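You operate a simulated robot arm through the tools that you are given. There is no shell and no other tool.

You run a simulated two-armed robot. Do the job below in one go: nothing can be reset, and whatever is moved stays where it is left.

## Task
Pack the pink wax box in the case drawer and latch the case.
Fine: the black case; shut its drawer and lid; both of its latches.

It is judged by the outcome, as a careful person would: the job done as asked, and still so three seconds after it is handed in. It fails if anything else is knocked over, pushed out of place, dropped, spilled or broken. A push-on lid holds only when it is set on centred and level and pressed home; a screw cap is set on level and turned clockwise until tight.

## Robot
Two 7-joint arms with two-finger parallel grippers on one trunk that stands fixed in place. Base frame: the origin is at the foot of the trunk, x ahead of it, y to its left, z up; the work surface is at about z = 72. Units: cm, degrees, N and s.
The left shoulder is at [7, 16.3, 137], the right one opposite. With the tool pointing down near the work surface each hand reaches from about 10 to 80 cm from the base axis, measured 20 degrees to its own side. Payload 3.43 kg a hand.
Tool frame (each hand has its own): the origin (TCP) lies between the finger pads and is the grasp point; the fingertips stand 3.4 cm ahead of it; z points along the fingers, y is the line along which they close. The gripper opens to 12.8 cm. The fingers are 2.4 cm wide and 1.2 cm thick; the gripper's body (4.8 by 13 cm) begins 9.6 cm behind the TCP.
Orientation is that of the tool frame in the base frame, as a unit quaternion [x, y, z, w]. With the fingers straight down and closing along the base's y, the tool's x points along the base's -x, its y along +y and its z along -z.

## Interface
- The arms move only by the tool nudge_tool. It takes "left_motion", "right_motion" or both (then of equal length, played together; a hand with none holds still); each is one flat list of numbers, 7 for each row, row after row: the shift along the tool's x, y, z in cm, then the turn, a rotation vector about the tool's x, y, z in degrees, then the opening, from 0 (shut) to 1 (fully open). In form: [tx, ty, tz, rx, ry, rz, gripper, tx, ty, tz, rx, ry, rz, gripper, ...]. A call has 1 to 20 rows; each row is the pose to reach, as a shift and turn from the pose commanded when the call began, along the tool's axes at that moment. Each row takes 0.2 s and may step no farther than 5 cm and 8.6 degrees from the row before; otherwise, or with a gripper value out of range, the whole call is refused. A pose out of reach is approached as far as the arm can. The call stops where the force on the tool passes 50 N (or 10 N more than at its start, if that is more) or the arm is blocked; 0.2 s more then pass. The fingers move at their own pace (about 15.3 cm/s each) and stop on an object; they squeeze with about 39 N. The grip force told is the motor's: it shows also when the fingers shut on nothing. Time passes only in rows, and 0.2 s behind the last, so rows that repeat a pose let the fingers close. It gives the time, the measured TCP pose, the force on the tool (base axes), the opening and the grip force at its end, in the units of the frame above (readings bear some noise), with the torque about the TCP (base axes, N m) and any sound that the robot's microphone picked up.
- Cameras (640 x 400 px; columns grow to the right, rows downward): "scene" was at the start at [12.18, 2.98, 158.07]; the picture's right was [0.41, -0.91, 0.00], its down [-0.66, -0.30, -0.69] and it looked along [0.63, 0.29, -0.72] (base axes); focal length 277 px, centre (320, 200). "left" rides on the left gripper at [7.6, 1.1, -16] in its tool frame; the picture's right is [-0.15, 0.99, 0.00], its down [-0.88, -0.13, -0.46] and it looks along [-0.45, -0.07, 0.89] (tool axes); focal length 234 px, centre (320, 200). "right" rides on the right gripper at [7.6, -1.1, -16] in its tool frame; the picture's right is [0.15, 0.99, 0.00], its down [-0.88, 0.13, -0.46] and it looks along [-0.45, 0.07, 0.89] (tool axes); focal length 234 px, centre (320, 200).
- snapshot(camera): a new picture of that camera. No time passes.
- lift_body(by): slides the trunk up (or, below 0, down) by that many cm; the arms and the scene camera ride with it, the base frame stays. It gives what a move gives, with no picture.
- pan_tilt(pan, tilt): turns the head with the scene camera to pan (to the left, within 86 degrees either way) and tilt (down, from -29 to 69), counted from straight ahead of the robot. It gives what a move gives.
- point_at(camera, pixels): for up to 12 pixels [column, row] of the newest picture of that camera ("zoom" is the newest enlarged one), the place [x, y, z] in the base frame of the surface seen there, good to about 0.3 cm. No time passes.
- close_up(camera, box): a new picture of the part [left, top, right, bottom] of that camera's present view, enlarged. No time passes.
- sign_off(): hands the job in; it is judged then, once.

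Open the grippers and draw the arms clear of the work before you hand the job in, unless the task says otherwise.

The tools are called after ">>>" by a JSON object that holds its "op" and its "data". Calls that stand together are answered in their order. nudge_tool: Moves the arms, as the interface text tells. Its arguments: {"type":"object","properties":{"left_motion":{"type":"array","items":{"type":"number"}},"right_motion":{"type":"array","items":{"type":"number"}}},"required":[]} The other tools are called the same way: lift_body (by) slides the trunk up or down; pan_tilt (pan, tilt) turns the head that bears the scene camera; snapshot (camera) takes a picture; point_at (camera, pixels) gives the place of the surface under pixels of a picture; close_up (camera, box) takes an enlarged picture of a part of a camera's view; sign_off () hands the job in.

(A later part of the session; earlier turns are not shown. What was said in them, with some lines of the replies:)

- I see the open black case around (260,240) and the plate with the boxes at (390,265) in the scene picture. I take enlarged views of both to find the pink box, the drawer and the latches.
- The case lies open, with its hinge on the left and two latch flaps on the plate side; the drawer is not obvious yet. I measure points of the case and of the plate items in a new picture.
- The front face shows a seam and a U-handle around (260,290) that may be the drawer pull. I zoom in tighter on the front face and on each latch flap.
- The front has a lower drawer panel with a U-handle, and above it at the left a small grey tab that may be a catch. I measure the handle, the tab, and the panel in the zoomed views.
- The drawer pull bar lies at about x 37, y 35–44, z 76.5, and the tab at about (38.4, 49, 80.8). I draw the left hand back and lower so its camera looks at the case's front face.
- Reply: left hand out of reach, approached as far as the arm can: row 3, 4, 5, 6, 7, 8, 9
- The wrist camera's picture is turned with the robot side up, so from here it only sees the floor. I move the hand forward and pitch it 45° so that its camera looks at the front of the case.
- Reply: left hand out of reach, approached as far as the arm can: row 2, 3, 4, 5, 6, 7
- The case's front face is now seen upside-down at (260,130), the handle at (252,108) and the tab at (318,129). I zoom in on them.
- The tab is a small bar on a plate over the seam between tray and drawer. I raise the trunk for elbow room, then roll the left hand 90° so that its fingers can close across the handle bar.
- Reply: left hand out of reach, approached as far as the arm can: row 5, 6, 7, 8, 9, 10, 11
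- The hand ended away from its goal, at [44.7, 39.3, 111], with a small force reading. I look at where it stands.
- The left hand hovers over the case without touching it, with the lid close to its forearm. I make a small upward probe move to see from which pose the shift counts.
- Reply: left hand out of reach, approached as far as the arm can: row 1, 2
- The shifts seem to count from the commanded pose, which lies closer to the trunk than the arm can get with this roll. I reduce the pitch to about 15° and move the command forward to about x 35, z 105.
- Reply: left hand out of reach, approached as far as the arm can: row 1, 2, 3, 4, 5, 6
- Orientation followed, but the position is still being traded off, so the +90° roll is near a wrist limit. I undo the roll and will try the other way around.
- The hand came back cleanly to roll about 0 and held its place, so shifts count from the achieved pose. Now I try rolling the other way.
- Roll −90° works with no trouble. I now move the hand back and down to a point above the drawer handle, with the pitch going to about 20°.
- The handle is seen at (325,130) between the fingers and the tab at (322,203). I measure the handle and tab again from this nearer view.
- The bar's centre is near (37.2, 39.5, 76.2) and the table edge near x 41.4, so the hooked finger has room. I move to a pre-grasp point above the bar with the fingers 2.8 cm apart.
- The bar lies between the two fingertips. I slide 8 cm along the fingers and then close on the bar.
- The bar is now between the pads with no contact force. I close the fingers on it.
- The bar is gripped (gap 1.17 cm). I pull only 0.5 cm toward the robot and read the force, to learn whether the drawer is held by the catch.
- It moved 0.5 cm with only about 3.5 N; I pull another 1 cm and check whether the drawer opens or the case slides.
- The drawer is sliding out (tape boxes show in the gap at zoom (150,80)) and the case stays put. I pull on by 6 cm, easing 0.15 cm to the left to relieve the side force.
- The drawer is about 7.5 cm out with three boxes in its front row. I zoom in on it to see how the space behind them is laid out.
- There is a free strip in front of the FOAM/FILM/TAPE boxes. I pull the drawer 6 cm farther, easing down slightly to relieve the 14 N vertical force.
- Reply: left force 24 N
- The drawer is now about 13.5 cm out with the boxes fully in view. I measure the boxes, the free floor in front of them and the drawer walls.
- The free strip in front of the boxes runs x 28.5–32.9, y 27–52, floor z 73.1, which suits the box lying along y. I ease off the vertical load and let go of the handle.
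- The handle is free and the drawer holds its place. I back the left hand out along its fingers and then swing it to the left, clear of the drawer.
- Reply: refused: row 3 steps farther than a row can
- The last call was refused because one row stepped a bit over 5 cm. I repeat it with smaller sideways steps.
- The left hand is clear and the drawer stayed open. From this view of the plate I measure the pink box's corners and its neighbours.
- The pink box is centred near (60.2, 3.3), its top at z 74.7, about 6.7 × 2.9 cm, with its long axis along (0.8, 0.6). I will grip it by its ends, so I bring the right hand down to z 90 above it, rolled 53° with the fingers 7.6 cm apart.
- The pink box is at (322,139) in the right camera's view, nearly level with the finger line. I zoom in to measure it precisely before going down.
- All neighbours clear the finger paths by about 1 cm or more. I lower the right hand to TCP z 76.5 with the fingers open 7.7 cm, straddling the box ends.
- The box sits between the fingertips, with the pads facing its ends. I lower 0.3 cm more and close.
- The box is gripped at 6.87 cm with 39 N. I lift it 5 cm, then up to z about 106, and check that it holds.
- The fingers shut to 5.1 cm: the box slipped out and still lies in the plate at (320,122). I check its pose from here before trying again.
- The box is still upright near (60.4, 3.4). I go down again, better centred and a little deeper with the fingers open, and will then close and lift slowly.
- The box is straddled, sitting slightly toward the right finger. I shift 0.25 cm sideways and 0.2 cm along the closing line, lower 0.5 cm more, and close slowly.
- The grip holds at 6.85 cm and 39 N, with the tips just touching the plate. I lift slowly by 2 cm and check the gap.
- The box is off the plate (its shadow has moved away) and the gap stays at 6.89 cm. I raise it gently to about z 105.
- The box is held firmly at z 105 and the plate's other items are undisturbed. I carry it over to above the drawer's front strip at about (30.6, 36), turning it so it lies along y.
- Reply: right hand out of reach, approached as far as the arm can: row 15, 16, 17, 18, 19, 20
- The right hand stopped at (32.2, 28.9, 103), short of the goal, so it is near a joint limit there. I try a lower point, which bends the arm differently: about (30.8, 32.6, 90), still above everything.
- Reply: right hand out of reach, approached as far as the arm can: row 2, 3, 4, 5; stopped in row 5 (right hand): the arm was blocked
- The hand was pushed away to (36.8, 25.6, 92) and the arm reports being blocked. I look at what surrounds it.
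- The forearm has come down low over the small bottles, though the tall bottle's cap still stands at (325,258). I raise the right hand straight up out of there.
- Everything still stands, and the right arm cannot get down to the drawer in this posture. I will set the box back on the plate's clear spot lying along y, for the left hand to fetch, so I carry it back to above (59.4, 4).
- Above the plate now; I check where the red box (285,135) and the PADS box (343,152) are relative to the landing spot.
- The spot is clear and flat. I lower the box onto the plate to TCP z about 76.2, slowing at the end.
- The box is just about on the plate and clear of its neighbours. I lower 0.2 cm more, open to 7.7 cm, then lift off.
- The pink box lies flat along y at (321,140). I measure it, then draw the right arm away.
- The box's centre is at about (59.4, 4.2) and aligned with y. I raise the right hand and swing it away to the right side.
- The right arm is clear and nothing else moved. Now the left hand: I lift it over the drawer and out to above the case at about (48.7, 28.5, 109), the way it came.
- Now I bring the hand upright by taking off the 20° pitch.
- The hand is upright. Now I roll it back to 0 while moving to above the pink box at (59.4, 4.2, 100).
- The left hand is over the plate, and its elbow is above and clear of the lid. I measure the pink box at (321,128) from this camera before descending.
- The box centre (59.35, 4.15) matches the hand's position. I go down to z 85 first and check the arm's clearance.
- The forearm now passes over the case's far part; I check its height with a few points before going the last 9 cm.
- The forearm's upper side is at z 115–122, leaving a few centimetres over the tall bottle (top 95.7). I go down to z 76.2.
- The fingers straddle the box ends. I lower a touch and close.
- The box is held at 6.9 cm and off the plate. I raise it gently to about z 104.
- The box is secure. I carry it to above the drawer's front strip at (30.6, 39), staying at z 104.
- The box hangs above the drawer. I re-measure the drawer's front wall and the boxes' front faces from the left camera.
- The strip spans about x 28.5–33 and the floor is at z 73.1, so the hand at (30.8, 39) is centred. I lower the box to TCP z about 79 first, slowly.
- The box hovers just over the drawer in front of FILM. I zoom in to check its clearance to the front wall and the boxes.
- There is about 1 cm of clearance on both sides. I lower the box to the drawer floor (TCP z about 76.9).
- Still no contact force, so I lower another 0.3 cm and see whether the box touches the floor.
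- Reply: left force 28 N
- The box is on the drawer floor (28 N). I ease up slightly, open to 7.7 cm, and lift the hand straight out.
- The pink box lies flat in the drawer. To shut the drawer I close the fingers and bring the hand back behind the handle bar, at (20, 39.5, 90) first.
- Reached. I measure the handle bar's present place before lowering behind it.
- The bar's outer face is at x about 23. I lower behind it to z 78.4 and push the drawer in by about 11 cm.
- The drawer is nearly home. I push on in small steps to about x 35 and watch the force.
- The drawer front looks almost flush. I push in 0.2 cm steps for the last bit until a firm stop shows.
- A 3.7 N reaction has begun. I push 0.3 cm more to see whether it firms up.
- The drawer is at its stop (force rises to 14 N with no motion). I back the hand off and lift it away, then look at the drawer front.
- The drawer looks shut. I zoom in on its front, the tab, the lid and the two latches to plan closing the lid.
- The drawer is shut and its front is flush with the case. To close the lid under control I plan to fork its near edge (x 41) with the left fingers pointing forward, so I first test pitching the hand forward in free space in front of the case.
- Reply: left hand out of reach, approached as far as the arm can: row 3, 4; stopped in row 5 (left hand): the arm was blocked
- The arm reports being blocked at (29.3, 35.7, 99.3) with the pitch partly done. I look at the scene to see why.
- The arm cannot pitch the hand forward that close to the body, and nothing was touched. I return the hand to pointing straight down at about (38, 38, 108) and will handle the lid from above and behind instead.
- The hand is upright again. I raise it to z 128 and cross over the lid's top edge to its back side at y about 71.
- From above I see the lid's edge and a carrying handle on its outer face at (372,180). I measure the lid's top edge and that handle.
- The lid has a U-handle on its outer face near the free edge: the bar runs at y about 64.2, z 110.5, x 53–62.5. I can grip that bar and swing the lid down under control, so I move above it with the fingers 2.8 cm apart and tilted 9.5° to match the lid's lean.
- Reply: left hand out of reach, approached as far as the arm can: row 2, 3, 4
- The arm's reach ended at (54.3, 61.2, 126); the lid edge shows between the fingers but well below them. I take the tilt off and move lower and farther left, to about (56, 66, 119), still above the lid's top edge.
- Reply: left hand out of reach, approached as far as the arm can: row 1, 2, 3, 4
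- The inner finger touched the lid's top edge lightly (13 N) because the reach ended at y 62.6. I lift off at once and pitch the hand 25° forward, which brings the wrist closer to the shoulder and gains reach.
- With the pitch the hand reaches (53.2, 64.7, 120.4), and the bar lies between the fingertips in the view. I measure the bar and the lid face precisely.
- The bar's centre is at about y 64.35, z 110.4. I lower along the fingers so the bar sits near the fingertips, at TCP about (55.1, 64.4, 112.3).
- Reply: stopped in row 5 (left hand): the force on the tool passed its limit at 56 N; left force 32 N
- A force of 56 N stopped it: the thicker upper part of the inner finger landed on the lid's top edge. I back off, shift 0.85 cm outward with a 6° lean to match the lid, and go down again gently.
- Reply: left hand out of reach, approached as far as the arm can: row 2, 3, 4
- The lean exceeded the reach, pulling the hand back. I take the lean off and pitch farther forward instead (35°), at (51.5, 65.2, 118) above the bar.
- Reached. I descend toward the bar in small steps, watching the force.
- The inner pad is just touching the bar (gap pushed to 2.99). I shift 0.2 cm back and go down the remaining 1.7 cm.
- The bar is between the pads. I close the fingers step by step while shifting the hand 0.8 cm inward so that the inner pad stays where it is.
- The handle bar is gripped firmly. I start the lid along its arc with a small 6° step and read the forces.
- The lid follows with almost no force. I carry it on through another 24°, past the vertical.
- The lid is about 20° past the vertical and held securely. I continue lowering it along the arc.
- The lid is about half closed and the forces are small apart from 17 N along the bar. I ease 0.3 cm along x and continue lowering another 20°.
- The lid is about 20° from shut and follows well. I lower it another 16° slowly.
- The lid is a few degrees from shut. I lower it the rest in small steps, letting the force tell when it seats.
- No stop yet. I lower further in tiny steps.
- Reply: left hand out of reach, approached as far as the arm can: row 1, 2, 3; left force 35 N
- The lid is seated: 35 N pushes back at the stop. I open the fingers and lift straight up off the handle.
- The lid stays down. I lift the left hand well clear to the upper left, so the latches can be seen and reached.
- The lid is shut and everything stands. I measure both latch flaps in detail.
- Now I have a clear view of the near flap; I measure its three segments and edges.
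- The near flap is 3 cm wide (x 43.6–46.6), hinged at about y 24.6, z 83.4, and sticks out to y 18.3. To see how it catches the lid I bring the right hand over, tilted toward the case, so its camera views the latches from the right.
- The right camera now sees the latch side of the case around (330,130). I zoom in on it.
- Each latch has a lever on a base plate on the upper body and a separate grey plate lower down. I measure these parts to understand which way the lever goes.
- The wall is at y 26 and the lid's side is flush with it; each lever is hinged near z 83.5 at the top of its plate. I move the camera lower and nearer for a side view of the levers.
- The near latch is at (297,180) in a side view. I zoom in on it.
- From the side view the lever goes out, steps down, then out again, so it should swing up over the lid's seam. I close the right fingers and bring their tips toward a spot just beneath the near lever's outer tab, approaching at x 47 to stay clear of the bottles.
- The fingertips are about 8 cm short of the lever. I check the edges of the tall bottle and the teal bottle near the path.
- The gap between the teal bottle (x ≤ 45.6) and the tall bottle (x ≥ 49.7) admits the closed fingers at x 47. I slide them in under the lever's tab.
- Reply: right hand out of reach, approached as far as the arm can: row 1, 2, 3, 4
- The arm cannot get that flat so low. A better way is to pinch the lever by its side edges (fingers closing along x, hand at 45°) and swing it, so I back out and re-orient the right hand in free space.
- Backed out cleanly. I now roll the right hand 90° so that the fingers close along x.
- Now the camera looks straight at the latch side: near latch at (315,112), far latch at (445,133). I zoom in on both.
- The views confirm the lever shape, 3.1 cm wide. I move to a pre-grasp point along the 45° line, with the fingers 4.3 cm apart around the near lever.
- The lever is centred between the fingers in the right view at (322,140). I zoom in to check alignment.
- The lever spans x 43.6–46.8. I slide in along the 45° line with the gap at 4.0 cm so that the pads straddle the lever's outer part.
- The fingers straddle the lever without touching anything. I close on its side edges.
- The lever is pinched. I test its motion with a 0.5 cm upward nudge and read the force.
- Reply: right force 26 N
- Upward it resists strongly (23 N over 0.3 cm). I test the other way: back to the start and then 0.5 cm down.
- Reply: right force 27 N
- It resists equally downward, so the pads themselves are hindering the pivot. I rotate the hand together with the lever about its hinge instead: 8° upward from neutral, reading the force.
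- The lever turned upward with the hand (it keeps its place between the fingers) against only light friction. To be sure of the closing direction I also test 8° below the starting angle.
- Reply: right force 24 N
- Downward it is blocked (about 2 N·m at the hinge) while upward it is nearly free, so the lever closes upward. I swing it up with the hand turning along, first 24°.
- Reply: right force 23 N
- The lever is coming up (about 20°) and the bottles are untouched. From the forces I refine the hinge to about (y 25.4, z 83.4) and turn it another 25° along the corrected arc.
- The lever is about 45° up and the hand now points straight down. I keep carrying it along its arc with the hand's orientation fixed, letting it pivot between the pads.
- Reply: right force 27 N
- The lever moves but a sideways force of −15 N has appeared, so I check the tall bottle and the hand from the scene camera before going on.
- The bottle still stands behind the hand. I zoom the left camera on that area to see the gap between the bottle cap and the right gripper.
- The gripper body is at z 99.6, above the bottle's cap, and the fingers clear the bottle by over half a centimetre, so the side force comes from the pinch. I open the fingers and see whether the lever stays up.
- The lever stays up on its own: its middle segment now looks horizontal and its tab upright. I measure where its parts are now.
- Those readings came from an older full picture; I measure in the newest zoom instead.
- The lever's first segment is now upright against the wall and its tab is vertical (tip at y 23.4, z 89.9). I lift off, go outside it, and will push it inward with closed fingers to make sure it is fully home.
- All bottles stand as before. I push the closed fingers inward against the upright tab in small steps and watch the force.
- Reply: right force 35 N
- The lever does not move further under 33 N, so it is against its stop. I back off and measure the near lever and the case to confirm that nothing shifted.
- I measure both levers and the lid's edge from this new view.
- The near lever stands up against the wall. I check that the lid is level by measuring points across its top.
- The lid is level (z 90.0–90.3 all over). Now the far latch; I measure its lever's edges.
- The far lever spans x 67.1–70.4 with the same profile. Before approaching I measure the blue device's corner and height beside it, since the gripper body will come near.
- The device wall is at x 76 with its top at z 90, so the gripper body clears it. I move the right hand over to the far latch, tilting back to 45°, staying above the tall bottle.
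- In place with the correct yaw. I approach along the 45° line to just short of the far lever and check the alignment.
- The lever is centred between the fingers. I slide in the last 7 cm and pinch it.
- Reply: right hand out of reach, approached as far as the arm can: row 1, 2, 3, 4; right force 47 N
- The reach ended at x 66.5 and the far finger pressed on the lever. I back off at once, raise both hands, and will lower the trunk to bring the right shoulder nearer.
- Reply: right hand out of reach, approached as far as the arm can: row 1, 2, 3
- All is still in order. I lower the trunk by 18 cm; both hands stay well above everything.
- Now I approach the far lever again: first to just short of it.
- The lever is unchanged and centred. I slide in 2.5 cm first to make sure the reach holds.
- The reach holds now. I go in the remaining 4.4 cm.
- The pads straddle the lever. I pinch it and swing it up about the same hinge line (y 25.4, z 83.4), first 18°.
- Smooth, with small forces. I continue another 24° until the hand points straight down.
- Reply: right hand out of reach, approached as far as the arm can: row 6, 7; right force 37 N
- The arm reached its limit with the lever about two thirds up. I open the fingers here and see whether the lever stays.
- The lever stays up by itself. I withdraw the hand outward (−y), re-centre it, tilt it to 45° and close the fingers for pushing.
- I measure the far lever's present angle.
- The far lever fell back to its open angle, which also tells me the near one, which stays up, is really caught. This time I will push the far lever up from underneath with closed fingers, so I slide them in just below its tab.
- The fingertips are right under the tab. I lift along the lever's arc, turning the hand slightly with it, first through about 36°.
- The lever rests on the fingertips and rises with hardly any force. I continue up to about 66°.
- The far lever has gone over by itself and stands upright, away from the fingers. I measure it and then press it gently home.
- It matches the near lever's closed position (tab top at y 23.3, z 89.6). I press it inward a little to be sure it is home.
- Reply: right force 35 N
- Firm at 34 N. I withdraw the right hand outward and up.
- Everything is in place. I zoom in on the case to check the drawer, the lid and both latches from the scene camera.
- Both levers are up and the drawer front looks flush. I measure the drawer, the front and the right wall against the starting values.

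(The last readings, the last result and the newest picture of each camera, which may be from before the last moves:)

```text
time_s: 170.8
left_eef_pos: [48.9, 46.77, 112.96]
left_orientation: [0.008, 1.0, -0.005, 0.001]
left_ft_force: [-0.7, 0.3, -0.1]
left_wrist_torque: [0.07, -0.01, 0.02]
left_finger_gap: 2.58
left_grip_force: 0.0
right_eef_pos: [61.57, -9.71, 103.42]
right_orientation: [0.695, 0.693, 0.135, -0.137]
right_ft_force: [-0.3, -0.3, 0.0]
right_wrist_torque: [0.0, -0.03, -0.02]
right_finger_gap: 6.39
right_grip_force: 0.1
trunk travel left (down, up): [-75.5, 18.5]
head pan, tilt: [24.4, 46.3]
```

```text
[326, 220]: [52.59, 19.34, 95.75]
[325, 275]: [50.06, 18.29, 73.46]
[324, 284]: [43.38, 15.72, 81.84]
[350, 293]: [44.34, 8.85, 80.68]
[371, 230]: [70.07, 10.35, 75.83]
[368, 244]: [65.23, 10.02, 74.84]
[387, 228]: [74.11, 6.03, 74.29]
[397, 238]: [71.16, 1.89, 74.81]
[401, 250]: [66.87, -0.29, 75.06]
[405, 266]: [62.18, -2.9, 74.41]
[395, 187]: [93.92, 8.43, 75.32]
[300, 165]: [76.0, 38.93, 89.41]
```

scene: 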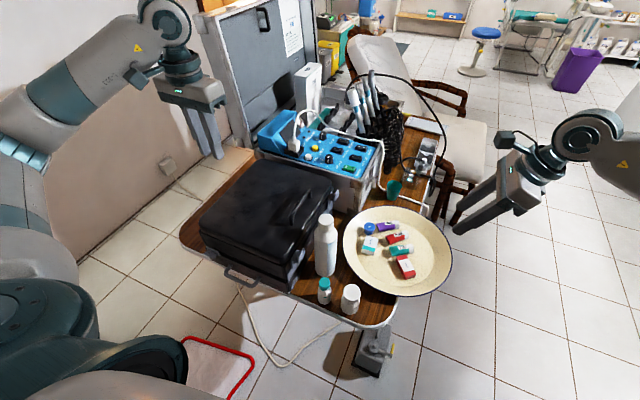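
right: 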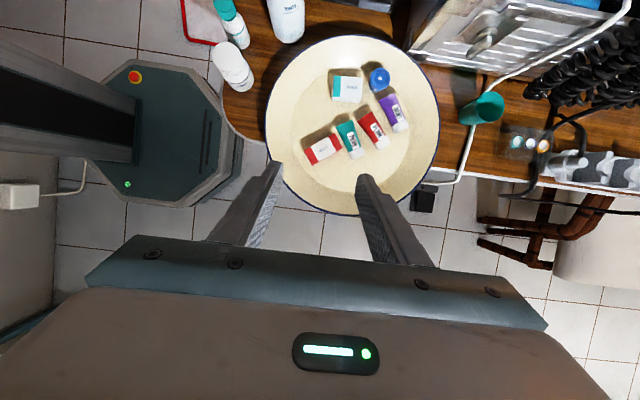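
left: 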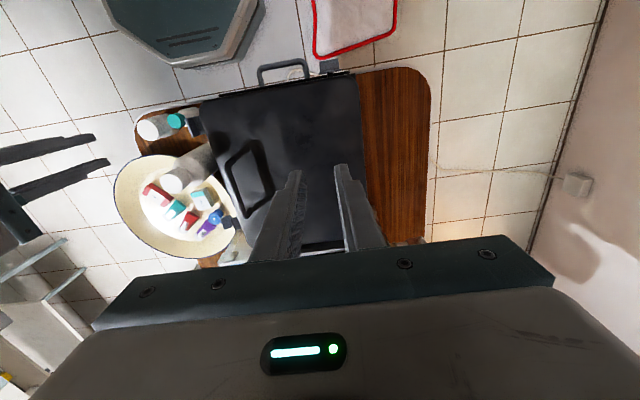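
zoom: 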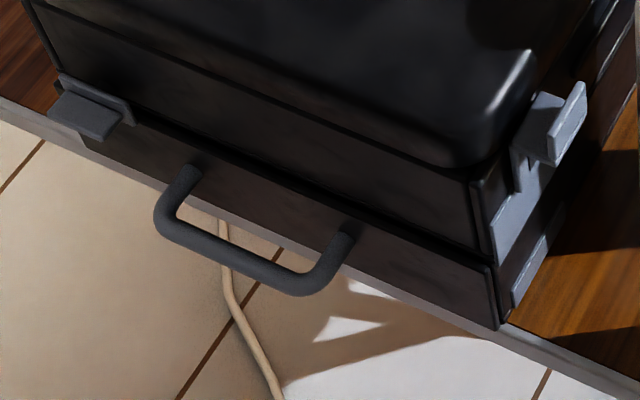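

The handle (x 36.7–37.3) and the drawer front (x 40.5) are back at their starting values, the case has not shifted, and the bottles and plate items stand as before. I open both grippers and draw both arms clear.

>>> {"op": "nudge_tool", "data": {"left_motion": [2, 0, -2, 0, 0, 0, 0.4, 4.2, 0, -4, 0, 0, 0, 0.6, 6.4, 0, -6, 0, 0, 0, 0.8, 8.6, 0, -8, 0, 0, 0, 1, 10.8, 0, -10, 0, 0, 0, 1, 13, 0, -12, 0, 0, 0, 1], "right_motion": [-2.6, -1.3, -3.2, 0, 0, 0, 0.6, -5.3, -2.7, -6.5, 0, 0, 0, 0.7, -7.9, -4, -9.7, 0, 0, 0, 0.8, -10.6, -5.3, -12.9, 0, 0, 0, 1, -13.2, -6.7, -16.2, 0, 0, 0, 1, -15.9, -8, -19.4, 0, 0, 0, 1]}}

>>> {"op": "snapshot", "data": {"camera": "scene"}}

>>> {"op": "close_up", "data": {"camera": "scene", "box": [180, 150, 360, 310]}}

```text
time_s: 172.4
left_eef_pos: [35.01, 47.06, 120.76]
left_orientation: [0.007, 0.997, -0.007, -0.073]
left_ft_force: [-0.2, -0.7, -0.5]
left_wrist_torque: [0.0, 0.02, 0.0]
left_finger_gap: 12.83
left_grip_force: 0.2
right_eef_pos: [53.82, -31.69, 115.37]
right_orientation: [0.694, 0.693, 0.136, -0.137]
right_ft_force: [0.4, -0.4, 0.0]
right_wrist_torque: [0.02, -0.02, -0.01]
right_finger_gap: 12.78
right_grip_force: 0.2
trunk travel left (down, up): [-75.5, 18.5]
head pan, tilt: [24.4, 46.3]
stopped in row 6 (left hand): the arm was blocked; the commanded pose is now the measured one
```

```text
taken
```

scene: 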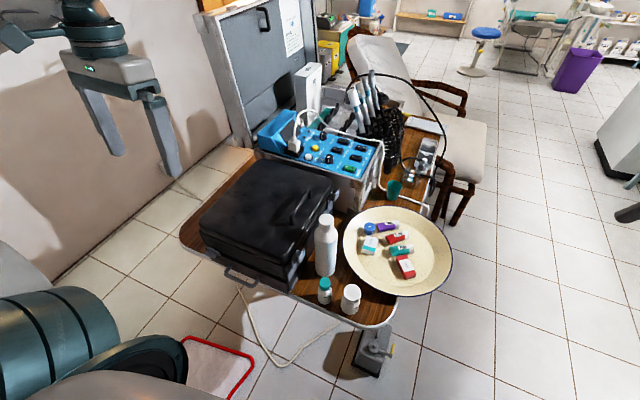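

```text
2.50 times, centred on (270, 230) of scene
```

zoom: 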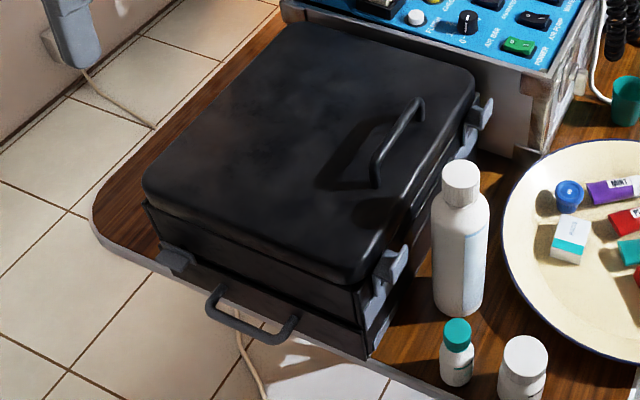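

Final view: drawer and lid are shut, both levers are up and stayed put, all other items are where they were, and both hands are open and clear. I hand the job in.

>>> {"op": "sign_off", "data": {}}

```text
The job is handed in.
```

The pink wax box is in the case drawer, lying flat in front of the FOAM, FILM and TAPE boxes. The drawer and lid are shut and both latches are closed.

- **Drawer:** I pushed it to its stop. Its handle and front measured back at their starting positions.
- **Lid:** It sits level across its whole top. I did not tug on it to test the latches.
- **Latches:** Both levers stand up against their stops. Neither moved when pressed with about 34 N, and both stayed up on their own.

**Mishaps:**
- The box slipped from the right gripper on the first lift and stayed in the plate.
- The right arm then could not get down to the drawer, so I set the box back on the plate and the left hand packed it.
- The left hand stopped at 56 N against the lid's top edge while reaching for the handle. I saw no mark or shift from it.

The tall bottle, the two small bottles and the other items on the plate are where they were. Both grippers are open and the arms are clear of the work. The left arm reported being blocked in the last row of its retreat, so it stopped about 4 cm short of where I sent it.
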